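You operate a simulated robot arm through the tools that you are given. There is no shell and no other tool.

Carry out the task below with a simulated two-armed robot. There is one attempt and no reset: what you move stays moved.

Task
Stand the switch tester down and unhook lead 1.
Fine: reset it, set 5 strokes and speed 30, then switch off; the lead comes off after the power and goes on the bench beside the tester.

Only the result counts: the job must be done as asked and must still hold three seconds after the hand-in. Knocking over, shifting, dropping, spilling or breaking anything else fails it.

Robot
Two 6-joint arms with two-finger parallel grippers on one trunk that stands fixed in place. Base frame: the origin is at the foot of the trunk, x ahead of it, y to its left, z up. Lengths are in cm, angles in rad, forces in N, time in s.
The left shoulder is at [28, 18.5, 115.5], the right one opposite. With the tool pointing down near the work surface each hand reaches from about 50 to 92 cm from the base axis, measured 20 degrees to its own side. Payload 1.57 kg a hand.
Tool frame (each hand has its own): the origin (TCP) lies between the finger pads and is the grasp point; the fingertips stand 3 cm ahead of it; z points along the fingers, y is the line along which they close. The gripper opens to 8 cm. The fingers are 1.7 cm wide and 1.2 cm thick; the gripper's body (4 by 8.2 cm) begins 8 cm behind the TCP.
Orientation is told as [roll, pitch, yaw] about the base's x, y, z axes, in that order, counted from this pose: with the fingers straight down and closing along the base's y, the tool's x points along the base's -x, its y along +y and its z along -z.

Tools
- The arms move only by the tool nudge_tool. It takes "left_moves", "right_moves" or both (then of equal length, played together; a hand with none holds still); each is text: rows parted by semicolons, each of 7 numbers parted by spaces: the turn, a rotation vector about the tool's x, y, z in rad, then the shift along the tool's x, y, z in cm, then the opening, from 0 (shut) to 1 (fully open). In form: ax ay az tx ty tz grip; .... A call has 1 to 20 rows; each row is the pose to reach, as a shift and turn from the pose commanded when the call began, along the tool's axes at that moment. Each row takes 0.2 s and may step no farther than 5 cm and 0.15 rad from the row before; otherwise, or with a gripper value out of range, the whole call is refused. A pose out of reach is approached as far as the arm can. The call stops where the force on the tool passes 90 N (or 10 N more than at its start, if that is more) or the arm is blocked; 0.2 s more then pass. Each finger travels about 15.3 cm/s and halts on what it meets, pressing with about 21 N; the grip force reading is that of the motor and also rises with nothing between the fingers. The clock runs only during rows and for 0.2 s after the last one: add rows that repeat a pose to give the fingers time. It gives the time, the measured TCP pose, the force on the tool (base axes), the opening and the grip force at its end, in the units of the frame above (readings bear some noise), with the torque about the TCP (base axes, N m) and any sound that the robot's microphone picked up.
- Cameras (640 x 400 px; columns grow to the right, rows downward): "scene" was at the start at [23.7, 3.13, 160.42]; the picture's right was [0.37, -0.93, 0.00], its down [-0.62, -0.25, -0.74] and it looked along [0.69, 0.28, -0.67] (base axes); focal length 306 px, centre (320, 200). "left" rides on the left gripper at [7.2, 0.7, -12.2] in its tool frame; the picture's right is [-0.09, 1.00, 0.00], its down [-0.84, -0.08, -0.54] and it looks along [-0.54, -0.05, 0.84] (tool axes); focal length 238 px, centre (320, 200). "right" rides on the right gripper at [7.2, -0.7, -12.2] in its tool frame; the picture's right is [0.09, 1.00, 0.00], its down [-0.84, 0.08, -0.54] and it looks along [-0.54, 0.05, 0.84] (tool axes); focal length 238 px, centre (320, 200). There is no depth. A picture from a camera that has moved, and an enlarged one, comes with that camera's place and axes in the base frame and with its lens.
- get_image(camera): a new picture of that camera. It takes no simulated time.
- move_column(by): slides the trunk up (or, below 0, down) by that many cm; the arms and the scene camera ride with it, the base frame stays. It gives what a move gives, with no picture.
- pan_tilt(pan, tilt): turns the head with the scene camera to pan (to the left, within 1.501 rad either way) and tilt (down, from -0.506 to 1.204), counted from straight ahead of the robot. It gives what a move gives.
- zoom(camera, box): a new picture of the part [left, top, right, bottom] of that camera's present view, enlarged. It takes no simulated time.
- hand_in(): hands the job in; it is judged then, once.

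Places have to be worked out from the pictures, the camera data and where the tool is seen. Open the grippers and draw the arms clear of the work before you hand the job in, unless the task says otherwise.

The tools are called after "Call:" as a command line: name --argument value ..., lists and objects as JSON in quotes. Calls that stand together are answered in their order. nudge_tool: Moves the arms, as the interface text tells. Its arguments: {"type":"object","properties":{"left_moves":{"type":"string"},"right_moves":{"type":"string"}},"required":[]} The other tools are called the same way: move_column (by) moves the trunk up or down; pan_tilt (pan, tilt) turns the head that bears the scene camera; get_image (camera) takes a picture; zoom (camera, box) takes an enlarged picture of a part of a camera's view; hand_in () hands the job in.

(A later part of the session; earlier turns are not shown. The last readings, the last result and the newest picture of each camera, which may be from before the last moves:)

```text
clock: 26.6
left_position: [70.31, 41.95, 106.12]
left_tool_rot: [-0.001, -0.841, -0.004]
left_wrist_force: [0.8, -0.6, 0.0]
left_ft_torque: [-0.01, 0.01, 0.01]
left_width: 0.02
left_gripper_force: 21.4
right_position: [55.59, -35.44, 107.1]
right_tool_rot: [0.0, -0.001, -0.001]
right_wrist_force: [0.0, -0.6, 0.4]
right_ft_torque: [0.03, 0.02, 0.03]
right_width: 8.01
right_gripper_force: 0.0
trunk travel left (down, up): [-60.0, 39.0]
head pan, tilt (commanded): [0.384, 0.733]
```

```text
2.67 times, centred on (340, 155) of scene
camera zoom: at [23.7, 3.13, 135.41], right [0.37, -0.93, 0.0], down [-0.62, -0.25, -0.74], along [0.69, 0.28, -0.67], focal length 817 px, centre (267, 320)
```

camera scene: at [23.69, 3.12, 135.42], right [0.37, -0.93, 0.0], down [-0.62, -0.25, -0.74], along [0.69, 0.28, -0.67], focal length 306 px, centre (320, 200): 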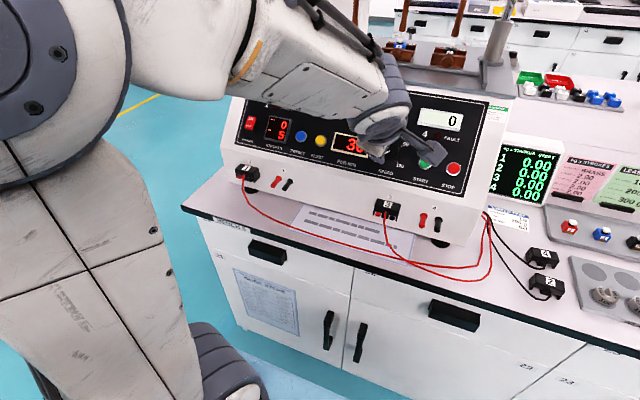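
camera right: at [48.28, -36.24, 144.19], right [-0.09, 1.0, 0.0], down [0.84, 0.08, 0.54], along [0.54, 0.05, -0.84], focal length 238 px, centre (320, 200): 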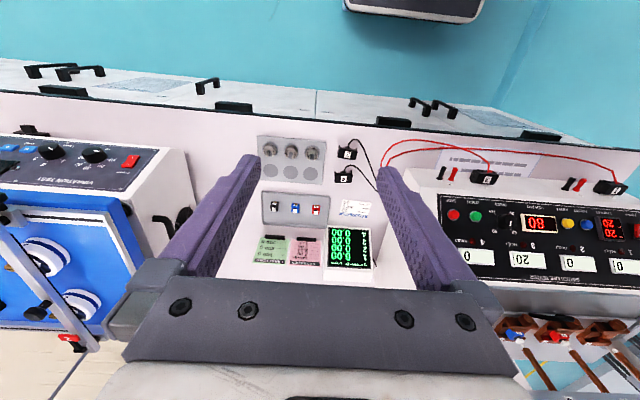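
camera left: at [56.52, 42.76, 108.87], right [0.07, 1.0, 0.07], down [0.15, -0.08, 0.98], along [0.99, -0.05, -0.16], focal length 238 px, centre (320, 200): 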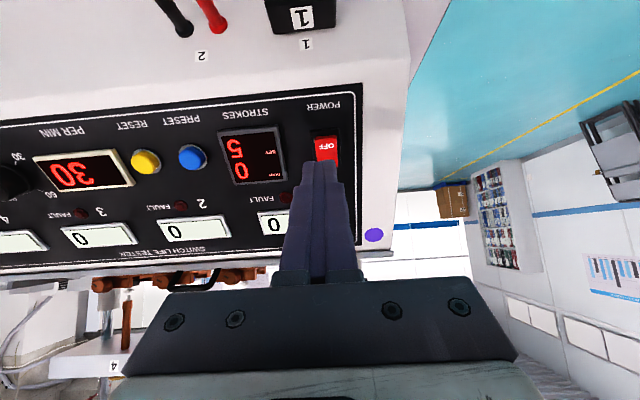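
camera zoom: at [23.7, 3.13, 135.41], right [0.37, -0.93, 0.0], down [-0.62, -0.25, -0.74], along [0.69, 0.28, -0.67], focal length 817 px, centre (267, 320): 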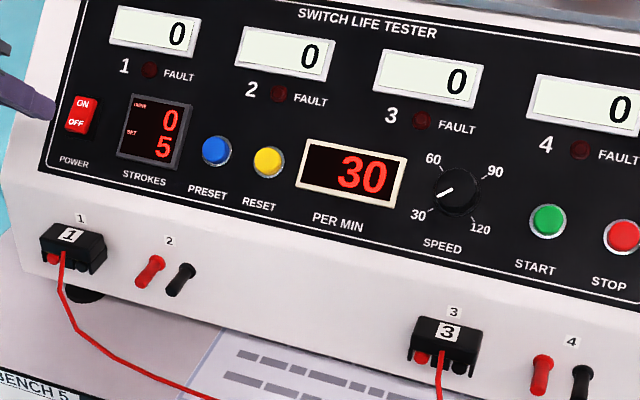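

All counters read 0, SET 5, PER MIN 30 with the pointer at the 30 mark. I zoom on the rocker to aim at its OFF end.

Call:
zoom --camera "left" --box '[270, 80, 390, 170]'

Call:
zoom --camera "scene" --box '[225, 90, 305, 140]'

```text
4.44 times, centred on (330, 125) of left
camera zoom: at [56.52, 42.76, 108.87], right [0.07, 1.0, 0.07], down [0.15, -0.08, 0.98], along [0.99, -0.05, -0.16], focal length 1059 px, centre (276, 533)
```

zoom: 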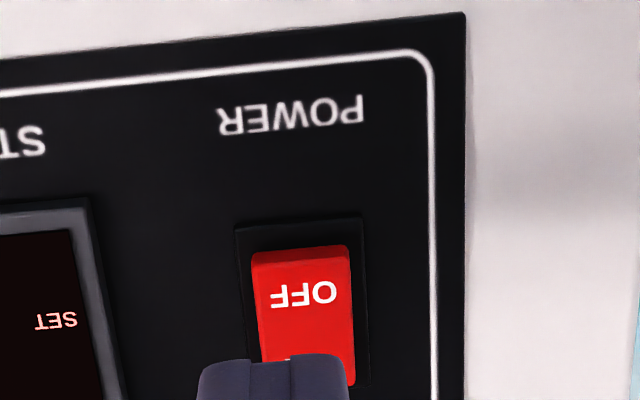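

```text
8.00 times, centred on (265, 115) of scene
camera zoom: at [23.7, 3.13, 135.41], right [0.37, -0.93, 0.0], down [-0.62, -0.25, -0.74], along [0.69, 0.28, -0.67], focal length 2450 px, centre (760, 880)
```

zoom: 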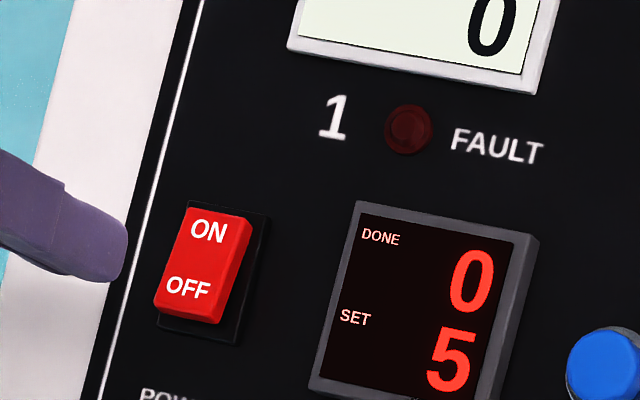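

The OFF legend is at about (77.15, 42.6, 100.6), raised side. I move in to just above contact (tz 5.0 of an estimated 5.8).

Call:
nudge_tool --left_moves "0 0 0 -0.15 0.35 1.5 0; 0 0 0 -0.3 0.67 3.0 0; 0 0 0 -0.3 0.67 4.3 0; 0 0 0 -0.3 0.67 5.0 0; 0 0 0 -0.3 0.67 5.0 0"

Call:
get_image --camera "left"

Call:
zoom --camera "scene" --box '[225, 80, 321, 140]'

```text
clock: 27.8
left_position: [74.33, 42.68, 102.9]
left_tool_rot: [-0.001, -0.84, -0.004]
left_wrist_force: [-0.4, -0.1, -0.4]
left_ft_torque: [0.01, -0.02, -0.01]
left_width: 0.03
left_gripper_force: 21.3
right_position: [55.53, -35.36, 107.05]
right_tool_rot: [0.0, -0.001, -0.001]
right_wrist_force: [-0.4, -0.1, 0.5]
right_ft_torque: [0.0, 0.0, 0.03]
right_width: 7.98
right_gripper_force: 0.0
trunk travel left (down, up): [-60.0, 39.0]
head pan, tilt (commanded): [0.384, 0.733]
```

```text
taken
camera left: at [60.56, 43.47, 105.81], right [0.06, 1.0, 0.07], down [0.15, -0.08, 0.98], along [0.99, -0.05, -0.16], focal length 238 px, centre (320, 200)
```

left: 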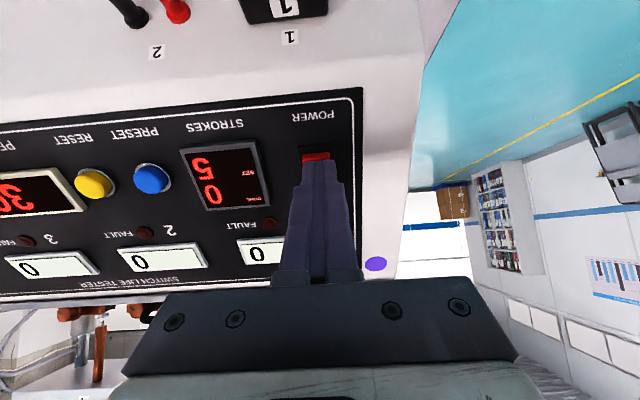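

```text
6.67 times, centred on (273, 110) of scene
camera zoom: at [23.7, 3.12, 135.41], right [0.37, -0.93, 0.0], down [-0.62, -0.25, -0.74], along [0.69, 0.28, -0.67], focal length 2042 px, centre (633, 800)
```

zoom: 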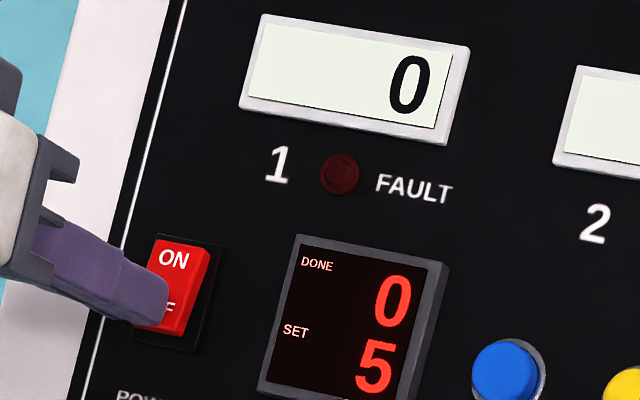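

The tip sits just above the OFF end. I press in, 1.2 cm in small steps.

Call:
nudge_tool --left_moves "0 0 0 0 0 0.4 0; 0 0 0 0 0 0.8 0; 0 0 0 0 0 1.0 0; 0 0 0 0 0 1.2 0"

Call:
zoom --camera "scene" --box '[225, 80, 385, 180]'

```text
clock: 28.8
left_position: [74.91, 42.66, 102.51]
left_tool_rot: [-0.002, -0.843, -0.003]
left_wrist_force: [-48.8, -16.2, 23.8]
left_ft_torque: [-0.55, 0.12, -0.09]
left_width: 0.03
left_gripper_force: 21.3
right_position: [55.36, -35.56, 107.22]
right_tool_rot: [0.003, -0.004, 0.001]
right_wrist_force: [0.0, -0.5, -0.6]
right_ft_torque: [-0.04, -0.02, 0.02]
right_width: 7.99
right_gripper_force: 0.1
trunk travel left (down, up): [-60.0, 39.0]
head pan, tilt (commanded): [0.384, 0.733]
```

```text
4.00 times, centred on (305, 130) of scene
camera zoom: at [23.32, 3.0, 135.52], right [0.37, -0.93, 0.0], down [-0.62, -0.25, -0.75], along [0.69, 0.28, -0.67], focal length 1225 px, centre (380, 480)
```

zoom: 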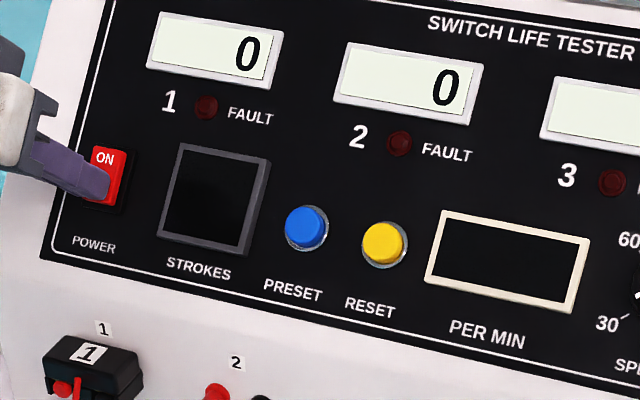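

The STROKES and PER MIN displays went dark, so the power is off; the force is about 56 N so I back straight off now.

Call:
nudge_tool --left_moves "0 0 0 0 0 -0.6 0; 0 0 0 0 0 -2 0; 0 0 0 0 0 -5 0; 0 0 0 -1 0 -8 0; 0 0 0 -1 0 -8 0"

Call:
get_image --camera "scene"

Call:
get_image --camera "left"

Call:
zoom --camera "scene" --box '[220, 80, 460, 230]'

```text
clock: 30.0
left_position: [69.96, 42.94, 108.28]
left_tool_rot: [-0.002, -0.838, -0.002]
left_wrist_force: [-0.5, 0.1, -0.6]
left_ft_torque: [0.0, 0.02, -0.02]
left_width: 0.01
left_gripper_force: 20.9
right_position: [55.54, -35.46, 107.07]
right_tool_rot: [0.0, 0.0, -0.002]
right_wrist_force: [0.2, -1.3, 0.5]
right_ft_torque: [-0.01, 0.01, 0.03]
right_width: 7.98
right_gripper_force: 0.1
trunk travel left (down, up): [-60.0, 39.0]
head pan, tilt (commanded): [0.384, 0.733]
```

```text
taken
camera scene: at [23.69, 3.11, 135.42], right [0.37, -0.93, 0.0], down [-0.62, -0.25, -0.74], along [0.69, 0.28, -0.67], focal length 306 px, centre (320, 200)
```

scene: 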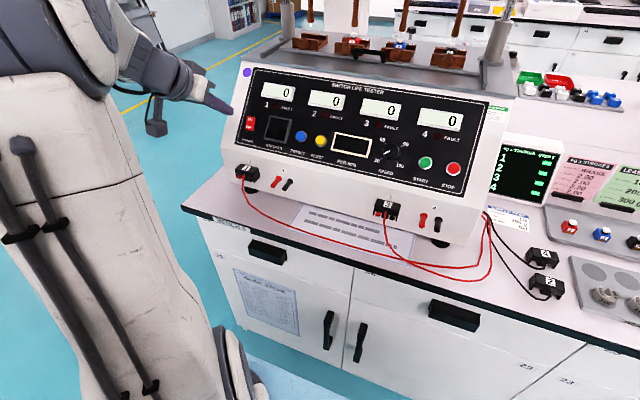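

```text
taken
camera left: at [56.17, 43.71, 111.07], right [0.06, 1.0, 0.07], down [0.16, -0.08, 0.98], along [0.99, -0.05, -0.16], focal length 238 px, centre (320, 200)
```

left: 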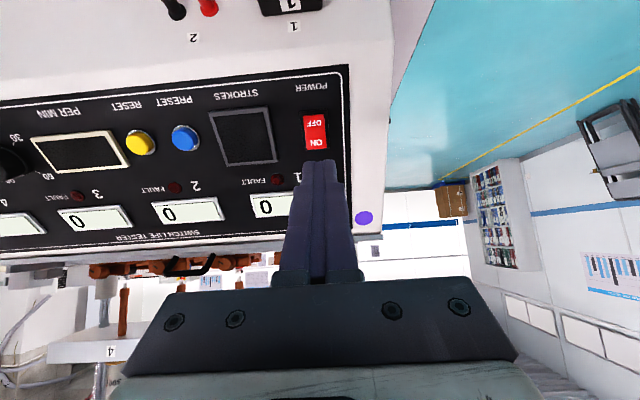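

```text
2.67 times, centred on (340, 155) of scene
camera zoom: at [23.69, 3.11, 135.42], right [0.37, -0.93, 0.0], down [-0.62, -0.25, -0.74], along [0.69, 0.28, -0.67], focal length 817 px, centre (267, 320)
```

zoom: 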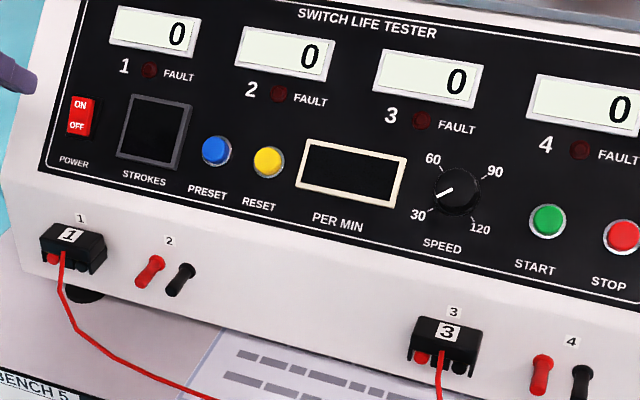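

Power is off, settings shown before shut-off were right and the tester has not moved. I now turn the left hand to point straight down in front of and above plug 1 to look at it.

Call:
nudge_tool --left_moves "0 0.14 0 0.7 -0.2 -0.5 0; 0 0.28 0 1.5 -0.5 -0.8 0; 0 0.42 0 2.2 -0.7 -1.1 0; 0 0.56 0 3 -1 -1.3 0.3; 0 0.7 0 3.7 -1.2 -1.44 0.6; 0 0.838 0 4.38 -1.4 -1.44 1; 0 0.838 0 4.38 -1.4 -1.44 1"

Call:
get_image --camera "left"

Call:
zoom --camera "scene" --box '[210, 150, 310, 212]'

```text
clock: 31.6
left_position: [66.06, 41.39, 106.0]
left_tool_rot: [0.0, -0.001, -0.003]
left_wrist_force: [0.4, -0.9, -0.3]
left_ft_torque: [-0.01, 0.0, -0.01]
left_width: 7.98
left_gripper_force: 0.1
right_position: [55.6, -35.41, 107.05]
right_tool_rot: [0.001, 0.001, -0.001]
right_wrist_force: [0.0, 0.1, 0.7]
right_ft_torque: [0.0, -0.02, 0.03]
right_width: 8.01
right_gripper_force: 0.0
trunk travel left (down, up): [-60.0, 39.0]
head pan, tilt (commanded): [0.384, 0.733]
```

```text
taken
camera left: at [58.88, 42.11, 118.12], right [0.09, 1.0, 0.0], down [0.84, -0.08, 0.54], along [0.54, -0.05, -0.84], focal length 238 px, centre (320, 200)
```

left: 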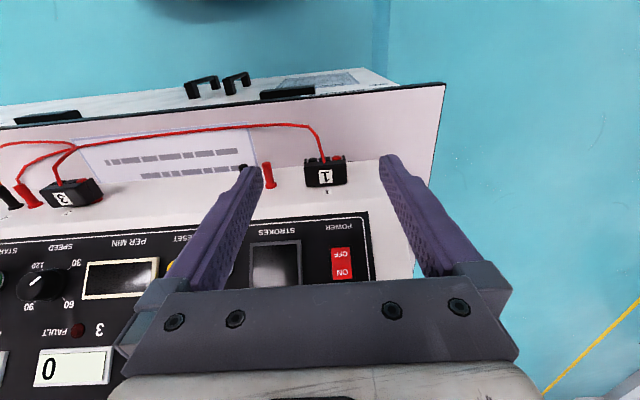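

```text
6.40 times, centred on (260, 181) of scene
camera zoom: at [23.7, 3.12, 135.41], right [0.37, -0.93, 0.0], down [-0.62, -0.25, -0.74], along [0.69, 0.28, -0.67], focal length 1960 px, centre (704, 322)
```

zoom: 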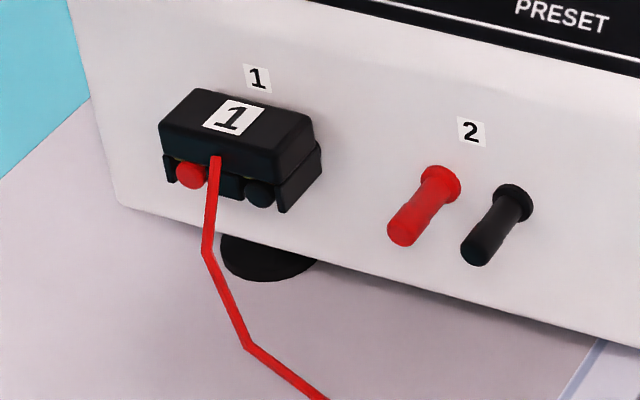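

Close up, the plug looks like a saddle with legs hooked down over the two posts, with post tips visible below, so it may come off upward. I zoom the left camera for its shape and exact place.

Call:
zoom --camera "left" --box '[240, 110, 400, 210]'

Call:
zoom --camera "scene" --box '[500, 230, 580, 310]'

Call:
zoom --camera "scene" --box '[360, 190, 460, 252]'

Call:
get_image --camera "right"

```text
4.00 times, centred on (320, 160) of left
camera zoom: at [58.88, 42.11, 118.12], right [0.09, 1.0, 0.0], down [0.84, -0.08, 0.54], along [0.54, -0.05, -0.84], focal length 953 px, centre (320, 360)
```

zoom: 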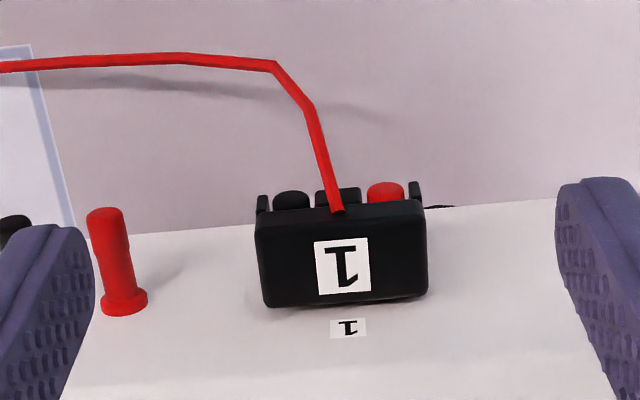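

```text
5.00 times, centred on (540, 270) of scene
camera zoom: at [23.7, 3.12, 135.41], right [0.37, -0.93, 0.0], down [-0.62, -0.25, -0.74], along [0.69, 0.28, -0.67], focal length 1531 px, centre (-780, -150)
```

zoom: 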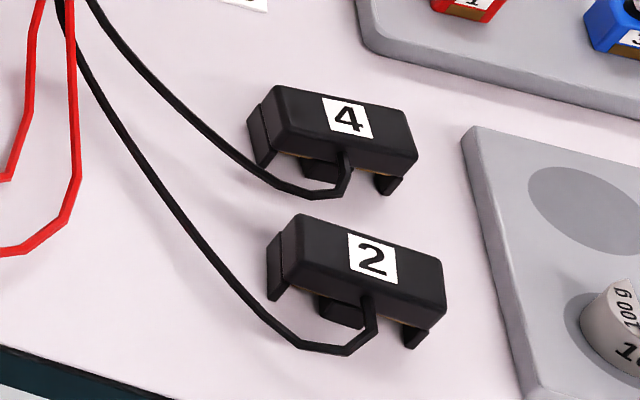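

```text
6.40 times, centred on (410, 221) of scene
camera zoom: at [23.7, 3.12, 135.41], right [0.37, -0.93, 0.0], down [-0.62, -0.25, -0.74], along [0.69, 0.28, -0.67], focal length 1960 px, centre (-256, 66)
```

zoom: 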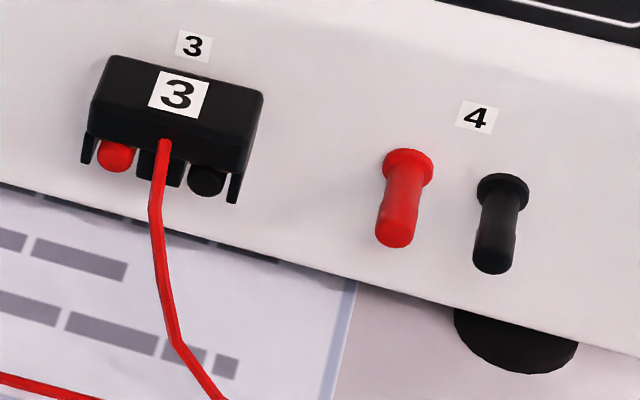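

```text
taken
camera right: at [48.33, -36.18, 119.17], right [-0.09, 1.0, 0.0], down [0.84, 0.08, 0.54], along [0.54, 0.05, -0.84], focal length 238 px, centre (320, 200)
```

right: 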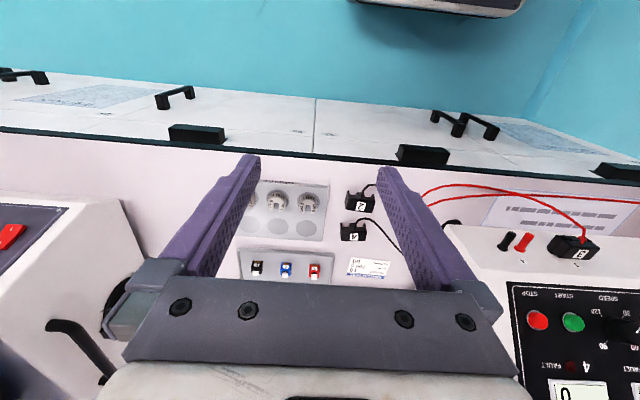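

The plug is a comb with legs hooked over the posts, so it lifts straight up; its top centre is at about (72.0, 41.5, 92.5), 5.2 cm wide. Before grasping I study the bench area right of the tester, where leads 2 and 4 already lie, for a free spot.

Call:
zoom --camera "right" --box '[330, 160, 490, 260]'

Call:
zoom --camera "scene" --box '[420, 200, 580, 320]'

```text
4.00 times, centred on (410, 210) of right
camera zoom: at [48.33, -36.18, 119.17], right [-0.09, 1.0, 0.0], down [0.84, 0.08, 0.54], along [0.54, 0.05, -0.84], focal length 953 px, centre (-40, 160)
```

zoom: 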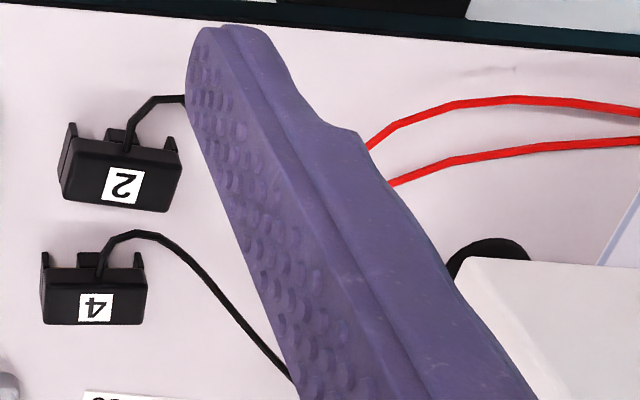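

```text
3.33 times, centred on (500, 260) of scene
camera zoom: at [23.7, 3.12, 135.41], right [0.37, -0.93, 0.0], down [-0.62, -0.25, -0.74], along [0.69, 0.28, -0.67], focal length 1021 px, centre (-280, 0)
```

zoom: 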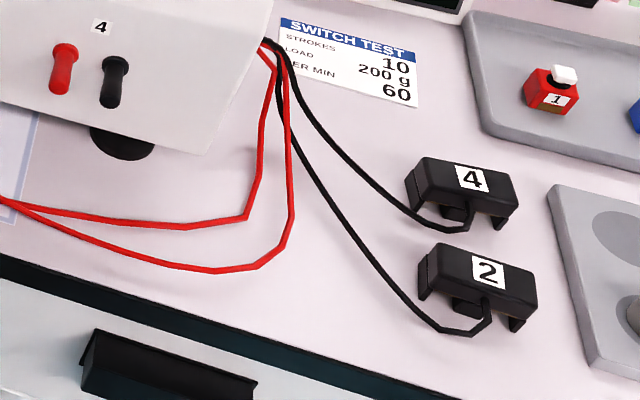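

There is a free patch of bench right-front of the tester around (68, -18), between lead 3's loop and lead 2's cable. Now I move the left hand over plug 1 with the fingers open and descend to 2.5 cm above the grasp height.

Call:
nudge_tool --left_moves "0 0 0 -2.9 0.05 0 1; 0 0 0 -5.74 0.12 0 1; 0 0 0 -5.74 0.12 3.5 1; 0 0 0 -5.74 0.12 7 1; 0 0 0 -5.74 0.12 10.3 1; 0 0 0 -5.74 0.12 10.3 1" --right_moves "0 0 0 1.5 -2 -1 1; 0 0 0 3 -4 -2 1; 0 0 0 4.5 -6 -3 1; 0 0 0 6 -8 -4 1; 0 0 0 7 -10 -5 1; 0 0 0 7 -10 -5 1"

Call:
get_image --camera "left"

Call:
zoom --camera "scene" --box '[190, 120, 310, 212]'

```text
clock: 33.0
left_position: [71.75, 41.59, 95.75]
left_tool_rot: [-0.001, -0.002, -0.004]
left_wrist_force: [0.5, -0.1, 0.0]
left_ft_torque: [-0.03, -0.04, -0.01]
left_width: 8.0
left_gripper_force: 0.1
right_position: [48.66, -45.44, 112.07]
right_tool_rot: [0.0, 0.0, 0.0]
right_wrist_force: [-0.2, -0.1, 0.6]
right_ft_torque: [0.0, 0.02, -0.02]
right_width: 8.01
right_gripper_force: 0.1
trunk travel left (down, up): [-60.0, 39.0]
head pan, tilt (commanded): [0.384, 0.733]
```

```text
taken
camera left: at [64.6, 42.34, 107.94], right [0.1, 1.0, 0.0], down [0.84, -0.08, 0.54], along [0.54, -0.05, -0.84], focal length 238 px, centre (320, 200)
```

left: 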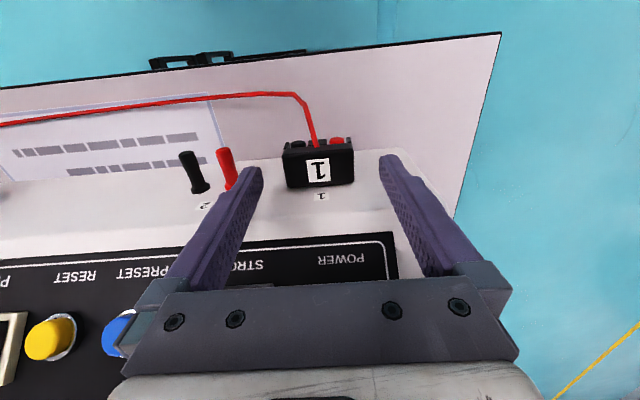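

```text
4.35 times, centred on (250, 166) of scene
camera zoom: at [23.7, 3.11, 135.41], right [0.37, -0.93, 0.0], down [-0.62, -0.25, -0.74], along [0.69, 0.28, -0.67], focal length 1332 px, centre (624, 348)
```

zoom: 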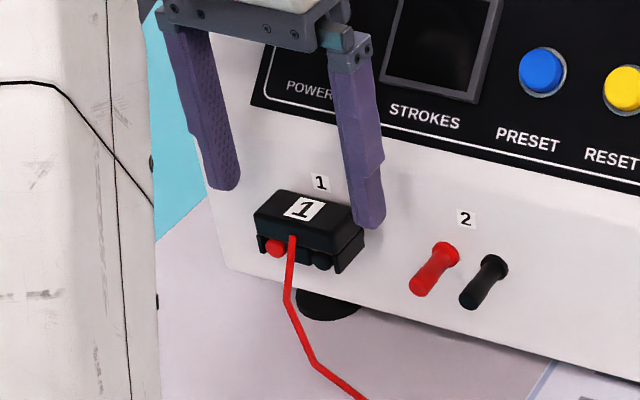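

Fingers straddle the plug evenly, with clearance to the station 2 posts. I descend 2.5 cm and close on it.

Call:
nudge_tool --left_moves "0 0 0 0 -0.05 1.3 1; 0 0 0 0 -0.05 2.5 1; 0 0 0 0 -0.05 2.5 1; 0 0 0 0 -0.05 2.5 0.75; 0 0 0 0 -0.05 2.5 0.55; 0 0 0 0 -0.05 2.5 0.55; 0 0 0 0 -0.05 2.5 0.55"

Call:
get_image --camera "left"

Call:
zoom --camera "scene" --box '[190, 120, 310, 212]'

```text
clock: 34.6
left_position: [71.79, 41.57, 93.21]
left_tool_rot: [-0.002, -0.002, -0.003]
left_wrist_force: [0.6, -0.1, -0.3]
left_ft_torque: [-0.02, 0.0, 0.03]
left_width: 5.15
left_gripper_force: 20.9
right_position: [48.7, -45.57, 112.05]
right_tool_rot: [0.0, -0.002, -0.001]
right_wrist_force: [0.3, 0.3, -0.5]
right_ft_torque: [0.03, -0.01, 0.03]
right_width: 8.0
right_gripper_force: 0.0
trunk travel left (down, up): [-60.0, 39.0]
head pan, tilt (commanded): [0.384, 0.733]
```

```text
taken
camera left: at [64.69, 42.26, 105.45], right [0.1, 1.0, 0.0], down [0.84, -0.08, 0.54], along [0.54, -0.05, -0.84], focal length 238 px, centre (320, 200)
```

left: 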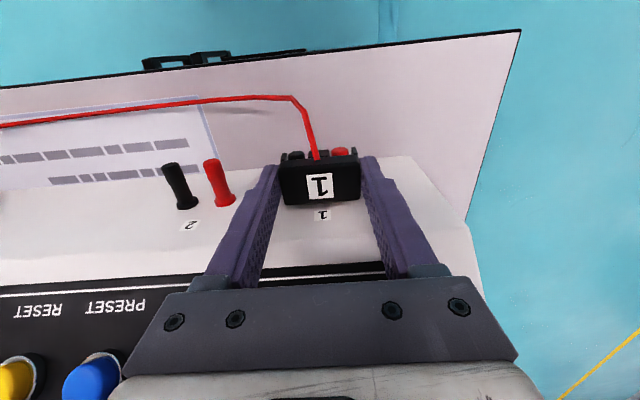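

```text
4.35 times, centred on (250, 166) of scene
camera zoom: at [23.7, 3.12, 135.41], right [0.37, -0.93, 0.0], down [-0.62, -0.25, -0.74], along [0.69, 0.28, -0.67], focal length 1332 px, centre (624, 348)
```

zoom: 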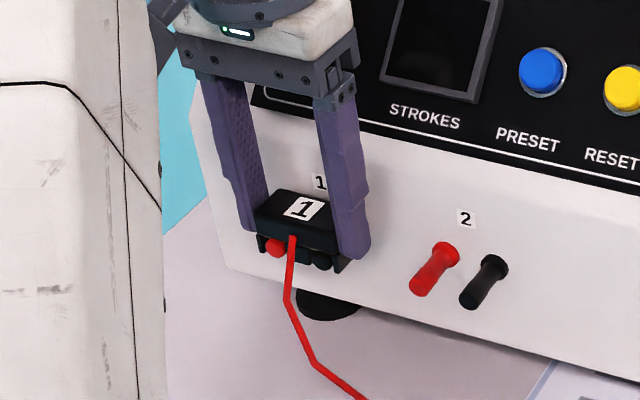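

The plug is gripped at 5.15 cm width. I lift gently by 1 cm and check the force.

Call:
nudge_tool --left_moves "0 0 0 0 0 -0.3 0.5; 0 0 0 0 0 -0.6 0.5; 0 0 0 0 0 -1.0 0.5"

Call:
zoom --camera "scene" --box '[190, 120, 310, 212]'

```text
clock: 35.4
left_position: [71.76, 41.46, 94.18]
left_tool_rot: [-0.002, -0.002, -0.003]
left_wrist_force: [-0.6, -0.4, 0.3]
left_ft_torque: [-0.02, 0.02, -0.02]
left_width: 5.22
left_gripper_force: 0.0
right_position: [48.62, -45.46, 112.11]
right_tool_rot: [0.0, 0.001, -0.001]
right_wrist_force: [0.0, 0.3, 0.5]
right_ft_torque: [0.01, 0.01, 0.02]
right_width: 7.99
right_gripper_force: 0.0
trunk travel left (down, up): [-60.0, 39.0]
head pan, tilt (commanded): [0.384, 0.733]
```

```text
4.35 times, centred on (250, 166) of scene
camera zoom: at [23.7, 3.12, 135.42], right [0.37, -0.93, 0.0], down [-0.62, -0.25, -0.74], along [0.69, 0.28, -0.67], focal length 1332 px, centre (624, 348)
```

zoom: 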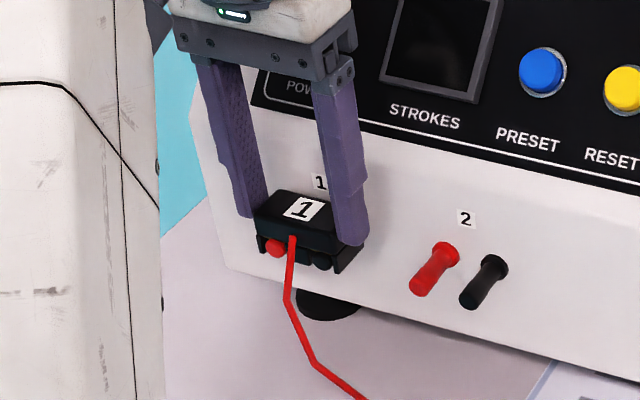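

The hand rose 1 cm but the plug stayed on the posts and the grip reading is 0, so it slipped. I hold still a moment with the gripper closing to see the reading.

Call:
nudge_tool --left_moves "0 0 0 0 0 0 0.4; 0 0 0 0 0 0 0.4"

Call:
get_image --camera "left"

```text
clock: 36.0
left_position: [71.84, 41.53, 94.22]
left_tool_rot: [-0.003, -0.001, -0.004]
left_wrist_force: [-0.3, -0.5, 1.6]
left_ft_torque: [-0.03, 0.01, 0.02]
left_width: 5.09
left_gripper_force: 21.4
right_position: [48.62, -45.54, 112.06]
right_tool_rot: [-0.001, 0.0, -0.001]
right_wrist_force: [0.8, -0.7, 0.0]
right_ft_torque: [0.02, 0.02, 0.0]
right_width: 8.0
right_gripper_force: 0.1
trunk travel left (down, up): [-60.0, 39.0]
head pan, tilt (commanded): [0.384, 0.733]
```

```text
taken
camera left: at [64.68, 42.25, 106.39], right [0.1, 1.0, 0.0], down [0.84, -0.08, 0.54], along [0.54, -0.05, -0.84], focal length 238 px, centre (320, 200)
```

left: 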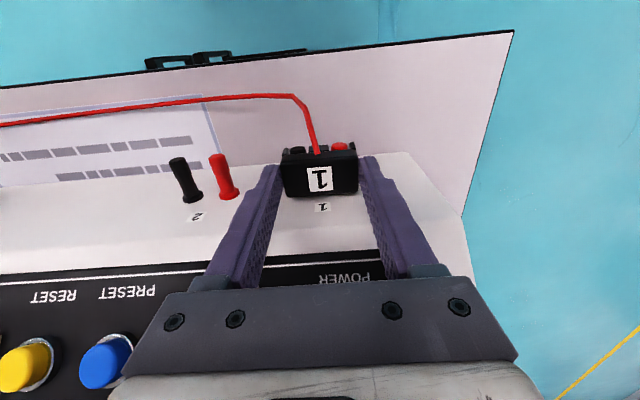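

The gripper now holds at 5.09 cm with 21 N on the upper block (the legs are slightly wider and had spoiled the first grip). I try lifting again by small steps, keeping the same grip command.

Call:
nudge_tool --left_moves "0 0 0 0 0 -0.15 0.4; 0 0 0 0 0 -0.3 0.4"

Call:
zoom --camera "scene" --box '[190, 120, 310, 212]'

```text
clock: 36.6
left_position: [71.83, 41.38, 94.57]
left_tool_rot: [-0.001, -0.002, -0.003]
left_wrist_force: [0.4, -0.1, -0.4]
left_ft_torque: [-0.02, 0.01, 0.01]
left_width: 5.11
left_gripper_force: 21.0
right_position: [48.74, -45.43, 112.1]
right_tool_rot: [0.001, 0.0, -0.002]
right_wrist_force: [0.3, 1.0, 0.9]
right_ft_torque: [0.03, -0.01, 0.0]
right_width: 7.99
right_gripper_force: 0.1
trunk travel left (down, up): [-60.0, 39.0]
head pan, tilt (commanded): [0.384, 0.733]
```

```text
4.35 times, centred on (250, 166) of scene
camera zoom: at [23.7, 3.12, 135.41], right [0.37, -0.93, 0.0], down [-0.62, -0.25, -0.74], along [0.69, 0.28, -0.67], focal length 1332 px, centre (624, 348)
```

zoom: 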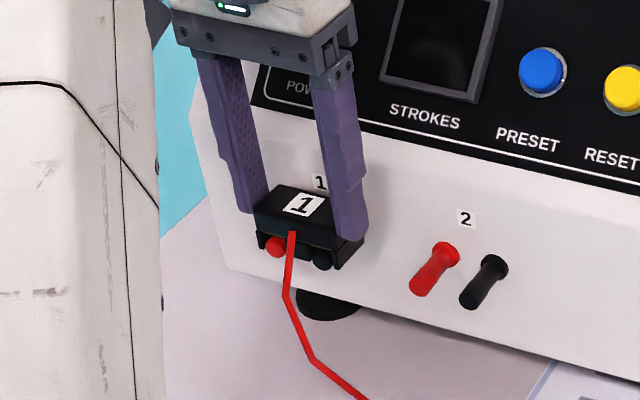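

The plug rose with the hand by about 0.3 cm this time with almost no force. I continue lifting another 1 cm.

Call:
nudge_tool --left_moves "0 0 0 0 0 -0.3 0.4; 0 0 0 0 0 -0.6 0.4; 0 0 0 0 0 -1.0 0.4"

Call:
zoom --camera "scene" --box '[190, 120, 310, 212]'

Call:
zoom --camera "left" --box '[240, 110, 400, 210]'

```text
clock: 37.4
left_position: [71.85, 41.55, 95.43]
left_tool_rot: [-0.003, -0.001, -0.003]
left_wrist_force: [-0.1, 0.5, 0.3]
left_ft_torque: [-0.01, -0.02, 0.01]
left_width: 5.1
left_gripper_force: 20.8
right_position: [48.68, -45.3, 112.04]
right_tool_rot: [0.001, 0.0, -0.002]
right_wrist_force: [-0.1, 0.1, 0.2]
right_ft_torque: [0.01, -0.03, 0.01]
right_width: 7.99
right_gripper_force: 0.1
trunk travel left (down, up): [-60.0, 39.0]
head pan, tilt (commanded): [0.384, 0.733]
```

```text
4.35 times, centred on (250, 166) of scene
camera zoom: at [23.7, 3.12, 135.41], right [0.37, -0.93, 0.0], down [-0.62, -0.25, -0.74], along [0.69, 0.28, -0.67], focal length 1332 px, centre (624, 348)
```

zoom: 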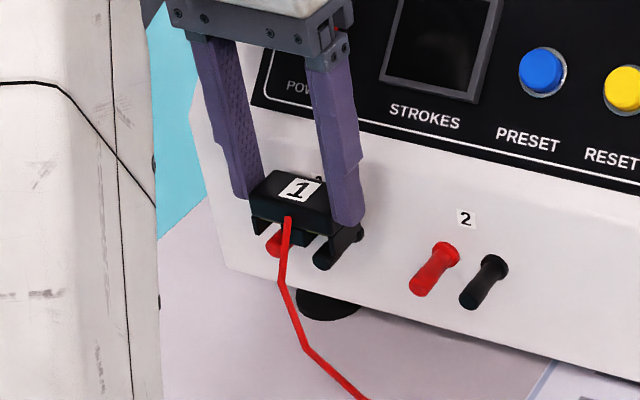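

```text
4.00 times, centred on (320, 160) of left
camera zoom: at [64.67, 42.27, 107.68], right [0.1, 1.0, 0.0], down [0.84, -0.08, 0.54], along [0.54, -0.05, -0.84], focal length 953 px, centre (320, 360)
```

zoom: 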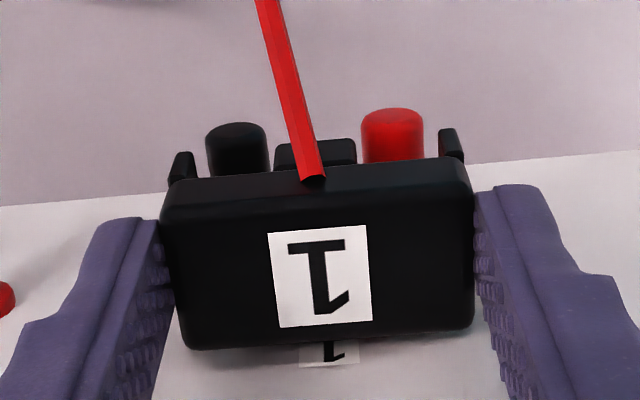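

The plug is nearly off the posts and firmly held. I lift another 4.5 cm and draw it 6 cm toward the robot, clear of the front face.

Call:
nudge_tool --left_moves "0 0 0 0 0 -1 0.4; 0 0 0 0 0 -2 0.4; 0 0 0 0 0 -3.2 0.4; 0 0 0 0 0 -4.5 0.4; 0 0 0 2 0 -4.5 0.4; 0 0 0 4 0 -4.5 0.4; 0 0 0 6 0 -4.5 0.4; 0 0 0 6 0 -4.5 0.4"

Call:
get_image --camera "scene"

Call:
get_image --camera "left"

```text
clock: 39.2
left_position: [65.83, 41.33, 99.92]
left_tool_rot: [-0.002, -0.002, -0.004]
left_wrist_force: [0.2, -0.7, -0.4]
left_ft_torque: [0.0, 0.0, -0.01]
left_width: 5.1
left_gripper_force: 20.9
right_position: [48.62, -45.42, 112.08]
right_tool_rot: [0.0, 0.0, -0.002]
right_wrist_force: [-0.1, 0.0, 0.0]
right_ft_torque: [0.03, 0.0, -0.02]
right_width: 8.0
right_gripper_force: 0.1
trunk travel left (down, up): [-60.0, 39.0]
head pan, tilt (commanded): [0.384, 0.733]
```

```text
taken
camera scene: at [23.69, 3.11, 135.42], right [0.37, -0.93, 0.0], down [-0.62, -0.25, -0.74], along [0.69, 0.28, -0.67], focal length 306 px, centre (320, 200)
```

scene: 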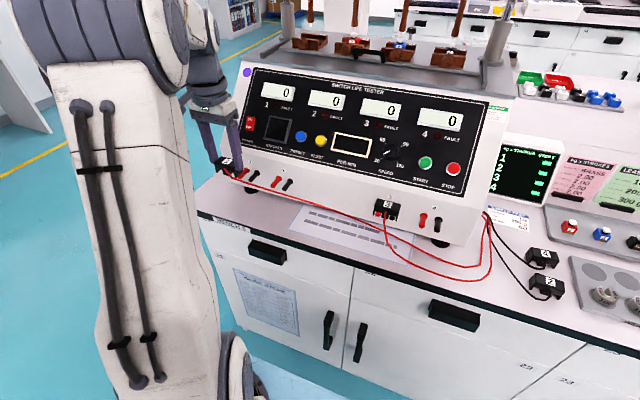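

```text
taken
camera left: at [58.71, 42.14, 112.22], right [0.1, 1.0, 0.0], down [0.84, -0.08, 0.54], along [0.54, -0.05, -0.84], focal length 238 px, centre (320, 200)
```

left: 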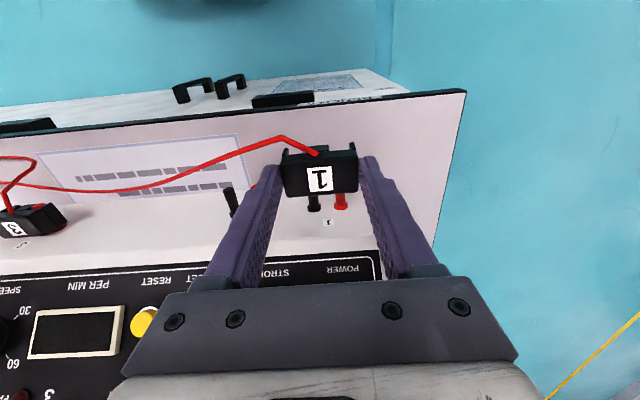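

The plug is off the posts and held; its cable trails to the right, so moving right gives slack. I carry it right at z ≈ 100, in front of the tester, first to about y = 12.

Call:
nudge_tool --left_moves "0 0 0 -0.3 -3 0 0.4; 0 0 0 -0.6 -6.5 0 0.4; 0 0 0 -1 -10 0 0.4; 0 0 0 -1 -14 0 0.4; 0 0 0 -1 -18 0 0.4; 0 0 0 -1 -22 0 0.4; 0 0 0 -1 -26 0 0.4; 0 0 0 -1 -29 0 0.4; 0 0 0 -1 -29 0 0.4"

Call:
get_image --camera "scene"

Call:
get_image --camera "left"

```text
clock: 41.2
left_position: [66.78, 12.41, 99.94]
left_tool_rot: [-0.002, -0.003, -0.002]
left_wrist_force: [-0.1, 0.7, -1.3]
left_ft_torque: [0.01, 0.01, 0.02]
left_width: 5.1
left_gripper_force: 20.8
right_position: [48.7, -45.3, 112.01]
right_tool_rot: [0.002, 0.0, -0.001]
right_wrist_force: [-0.3, 0.0, 0.5]
right_ft_torque: [-0.02, -0.02, 0.03]
right_width: 8.0
right_gripper_force: 0.1
trunk travel left (down, up): [-60.0, 39.0]
head pan, tilt (commanded): [0.384, 0.733]
```

```text
taken
camera scene: at [23.7, 3.11, 135.41], right [0.37, -0.93, 0.0], down [-0.62, -0.25, -0.74], along [0.69, 0.28, -0.67], focal length 306 px, centre (320, 200)
```

scene: 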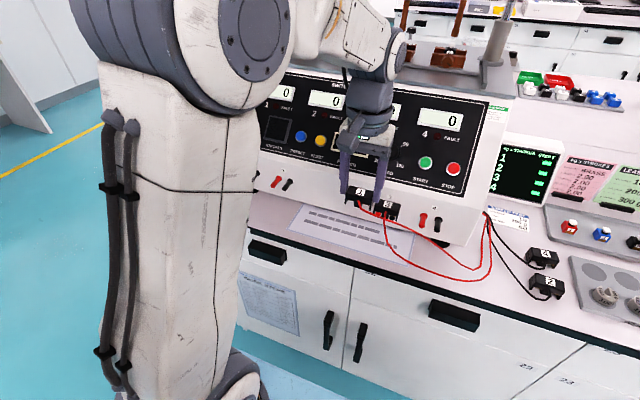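

```text
taken
camera left: at [59.65, 13.15, 112.19], right [0.1, 1.0, 0.0], down [0.84, -0.08, 0.54], along [0.54, -0.05, -0.84], focal length 238 px, centre (320, 200)
```

left: 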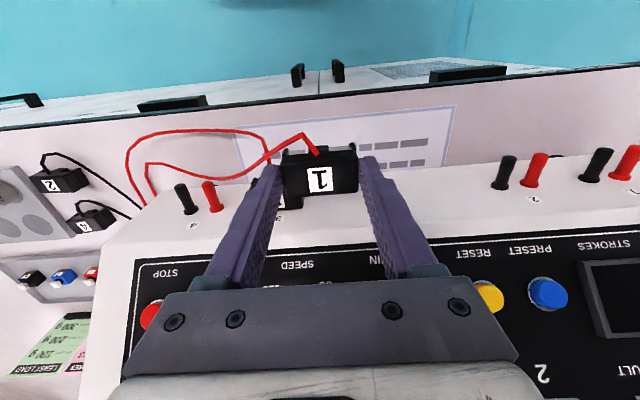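

The plug is steady and the cable follows loosely. I continue right to about y = -18.

Call:
nudge_tool --left_moves "0 0 0 0 -3.5 0 0.4; 0 0 0 0 -7 0 0.4; 0 0 0 0 -11 0 0.4; 0 0 0 0 -15 0 0.4; 0 0 0 0 -19 0 0.4; 0 0 0 0 -23 0 0.4; 0 0 0 0 -27 0 0.4; 0 0 0 -0.5 -30.5 0 0.4; 0 0 0 -1.2 -30.5 0 0.4; 0 0 0 -1.2 -30.5 0 0.4"

Call:
get_image --camera "scene"

Call:
get_image --camera "left"

```text
clock: 43.4
left_position: [67.94, -18.04, 100.06]
left_tool_rot: [-0.002, -0.002, -0.002]
left_wrist_force: [0.4, -0.5, -0.8]
left_ft_torque: [-0.01, 0.02, -0.02]
left_width: 5.1
left_gripper_force: 20.8
right_position: [48.62, -45.51, 111.98]
right_tool_rot: [0.0, 0.001, -0.002]
right_wrist_force: [0.6, 0.0, 0.6]
right_ft_torque: [0.03, -0.01, -0.02]
right_width: 7.99
right_gripper_force: 0.0
trunk travel left (down, up): [-60.0, 39.0]
head pan, tilt (commanded): [0.384, 0.733]
```

```text
taken
camera scene: at [23.7, 3.1, 135.41], right [0.37, -0.93, 0.0], down [-0.62, -0.25, -0.74], along [0.69, 0.28, -0.67], focal length 306 px, centre (320, 200)
```

scene: 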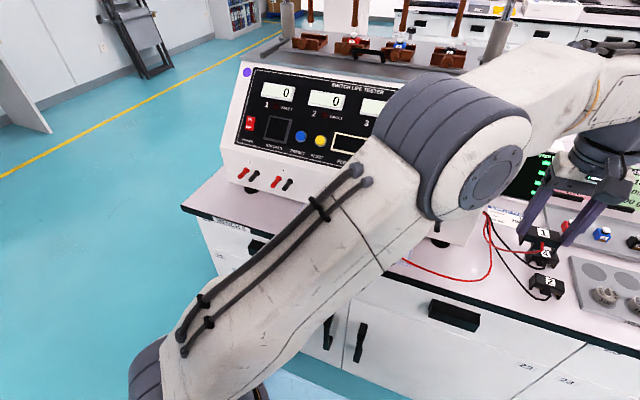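

```text
taken
camera left: at [60.79, -17.29, 112.27], right [0.1, 1.0, 0.0], down [0.84, -0.08, 0.54], along [0.54, -0.05, -0.84], focal length 238 px, centre (320, 200)
```

left: 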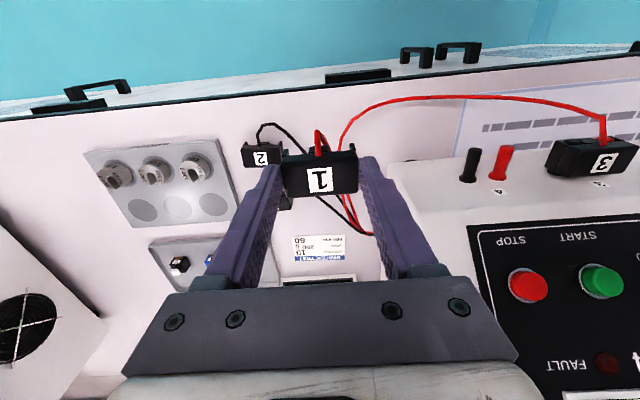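

The plug is now over the free patch at (67.9, -18). I zoom in to check clearance to lead 3's loop and lead 2's cable before lowering.

Call:
zoom --camera "left" --box '[240, 80, 440, 205]'

Call:
zoom --camera "scene" --box '[460, 190, 600, 310]'

Call:
get_image --camera "right"

```text
3.20 times, centred on (340, 142) of left
camera zoom: at [60.79, -17.29, 112.27], right [0.1, 1.0, 0.0], down [0.84, -0.08, 0.54], along [0.54, -0.05, -0.84], focal length 763 px, centre (256, 384)
```

zoom: 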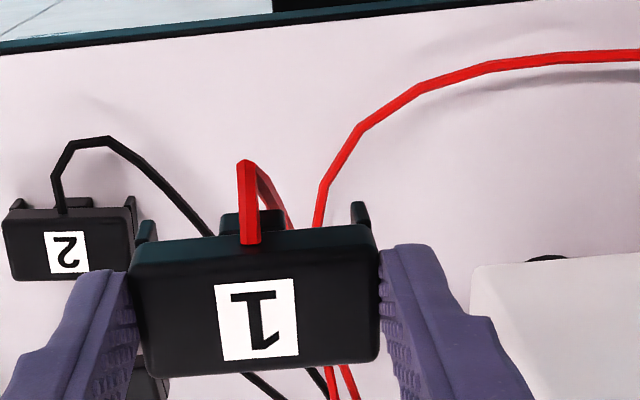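

```text
3.33 times, centred on (530, 250) of scene
camera zoom: at [23.7, 3.1, 135.41], right [0.37, -0.93, 0.0], down [-0.62, -0.25, -0.74], along [0.69, 0.28, -0.67], focal length 1021 px, centre (-380, 33)
```

zoom: 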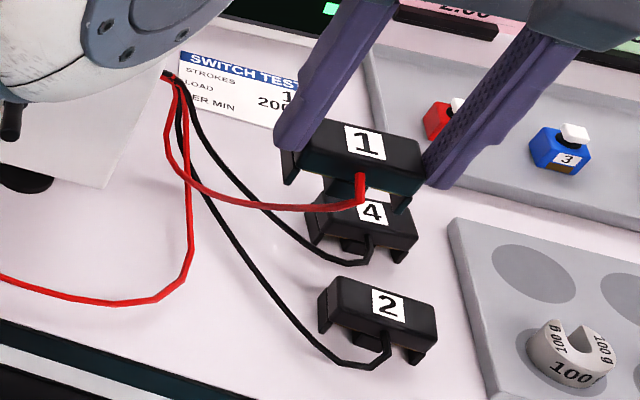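

```text
taken
camera right: at [41.44, -46.22, 124.12], right [-0.09, 1.0, 0.0], down [0.84, 0.08, 0.54], along [0.54, 0.05, -0.84], focal length 238 px, centre (320, 200)
```

right: 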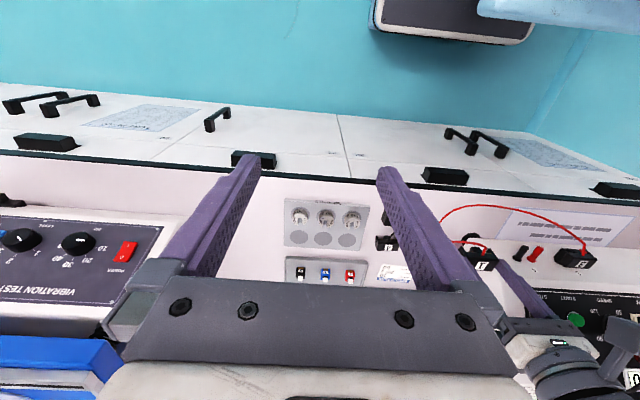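

At (68.0, -18.0) the plug would land with about 1.3 cm clearance to lead 3's loop and over 2 cm to lead 2's cable, and the bench edge is near x = 65. I lower 12.5 cm first.

Call:
nudge_tool --left_moves "0 0 0 0 0 3 0.4; 0 0 0 0 0 6 0.4; 0 0 0 0 0 9 0.4; 0 0 0 0 0 11 0.4; 0 0 0 0 0 12.5 0.4; 0 0 0 0 0 12.5 0.4"

Call:
get_image --camera "scene"

Call:
get_image --camera "left"

```text
clock: 44.8
left_position: [67.8, -18.0, 87.42]
left_tool_rot: [-0.002, -0.001, -0.003]
left_wrist_force: [-0.1, 0.4, -1.0]
left_ft_torque: [0.0, -0.01, -0.01]
left_width: 5.14
left_gripper_force: 21.0
right_position: [48.69, -45.59, 111.94]
right_tool_rot: [0.0, 0.002, 0.001]
right_wrist_force: [-0.5, 0.1, -0.3]
right_ft_torque: [0.01, 0.0, 0.02]
right_width: 7.99
right_gripper_force: 0.1
trunk travel left (down, up): [-60.0, 39.0]
head pan, tilt (commanded): [0.384, 0.733]
```

```text
taken
camera scene: at [23.7, 3.1, 135.41], right [0.37, -0.93, 0.0], down [-0.62, -0.25, -0.74], along [0.69, 0.28, -0.67], focal length 306 px, centre (320, 200)
```

scene: 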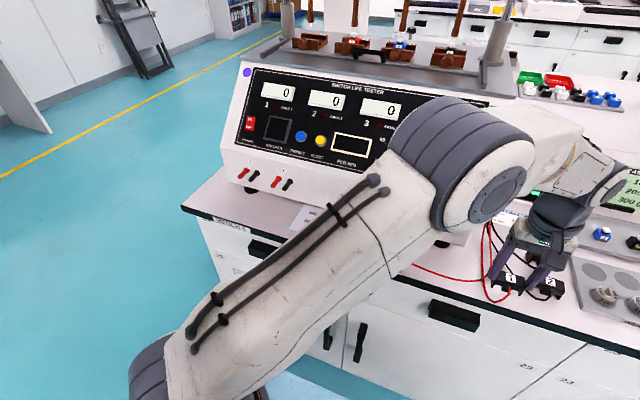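

```text
taken
camera left: at [60.64, -17.24, 99.65], right [0.1, 1.0, 0.0], down [0.84, -0.08, 0.54], along [0.54, -0.05, -0.84], focal length 238 px, centre (320, 200)
```

left: 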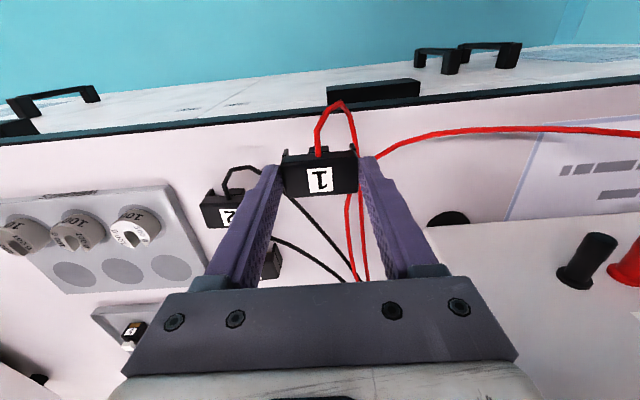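

Still clear all round; contact with the bench is expected about 2.7 cm lower. I lower 2 cm more and then go in small steps.

Call:
nudge_tool --left_moves "0 0 0 0 0 0.8 0.4; 0 0 0 0 0 1.5 0.4; 0 0 0 0 0 2.0 0.4; 0 0 0 0 0 2.0 0.4"

Call:
zoom --camera "scene" --box '[460, 220, 600, 310]'

Call:
zoom --camera "left" --box '[180, 90, 420, 240]'

```text
clock: 45.8
left_position: [67.78, -18.05, 85.47]
left_tool_rot: [-0.001, -0.002, -0.003]
left_wrist_force: [-0.9, -0.1, -0.8]
left_ft_torque: [0.0, -0.03, -0.04]
left_width: 5.09
left_gripper_force: 20.4
right_position: [48.79, -45.37, 112.01]
right_tool_rot: [0.001, 0.002, -0.001]
right_wrist_force: [-0.5, 0.6, -0.4]
right_ft_torque: [-0.03, 0.01, 0.02]
right_width: 8.01
right_gripper_force: 0.1
trunk travel left (down, up): [-60.0, 39.0]
head pan, tilt (commanded): [0.384, 0.733]
```

```text
4.44 times, centred on (530, 265) of scene
camera zoom: at [23.7, 3.1, 135.41], right [0.37, -0.93, 0.0], down [-0.62, -0.25, -0.74], along [0.69, 0.28, -0.67], focal length 1361 px, centre (-613, -89)
```

zoom: 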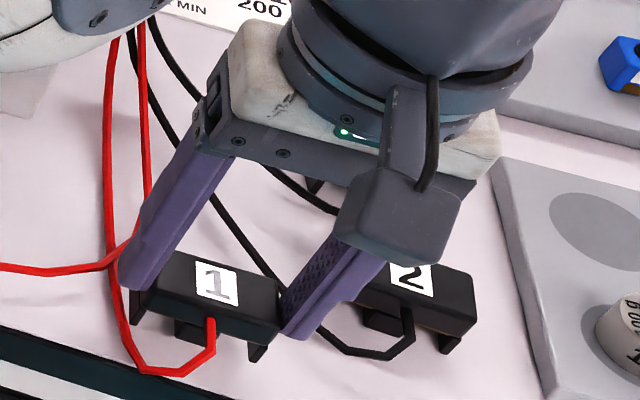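

```text
2.67 times, centred on (300, 165) of left
camera zoom: at [60.65, -17.25, 97.7], right [0.1, 1.0, 0.0], down [0.84, -0.08, 0.54], along [0.54, -0.05, -0.84], focal length 636 px, centre (373, 293)
```

zoom: 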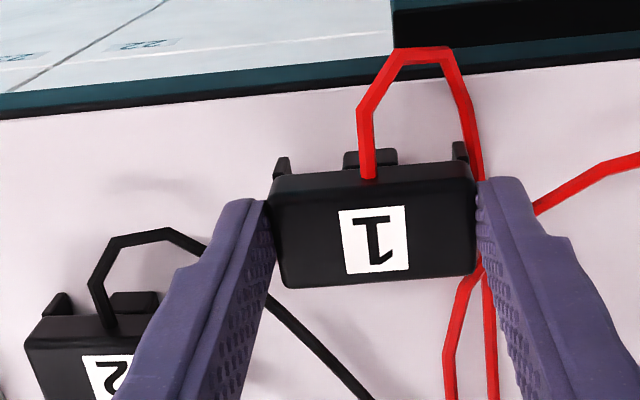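

The plug hovers just over the bench. I lower 0.6 cm more and watch the vertical force.

Call:
nudge_tool --left_moves "0 0 0 0 0 0.3 0.4; 0 0 0 0 0 0.6 0.4; 0 0 0 0 0 0.6 0.4"

```text
clock: 46.6
left_position: [67.88, -18.01, 84.85]
left_tool_rot: [-0.002, -0.002, -0.005]
left_wrist_force: [0.6, 0.0, -0.3]
left_ft_torque: [0.01, -0.01, 0.0]
left_width: 5.11
left_gripper_force: 20.7
right_position: [48.67, -45.59, 112.03]
right_tool_rot: [0.0, 0.0, -0.001]
right_wrist_force: [0.6, -0.3, -0.3]
right_ft_torque: [0.03, -0.01, 0.0]
right_width: 7.98
right_gripper_force: 0.1
trunk travel left (down, up): [-60.0, 39.0]
head pan, tilt (commanded): [0.384, 0.733]
```

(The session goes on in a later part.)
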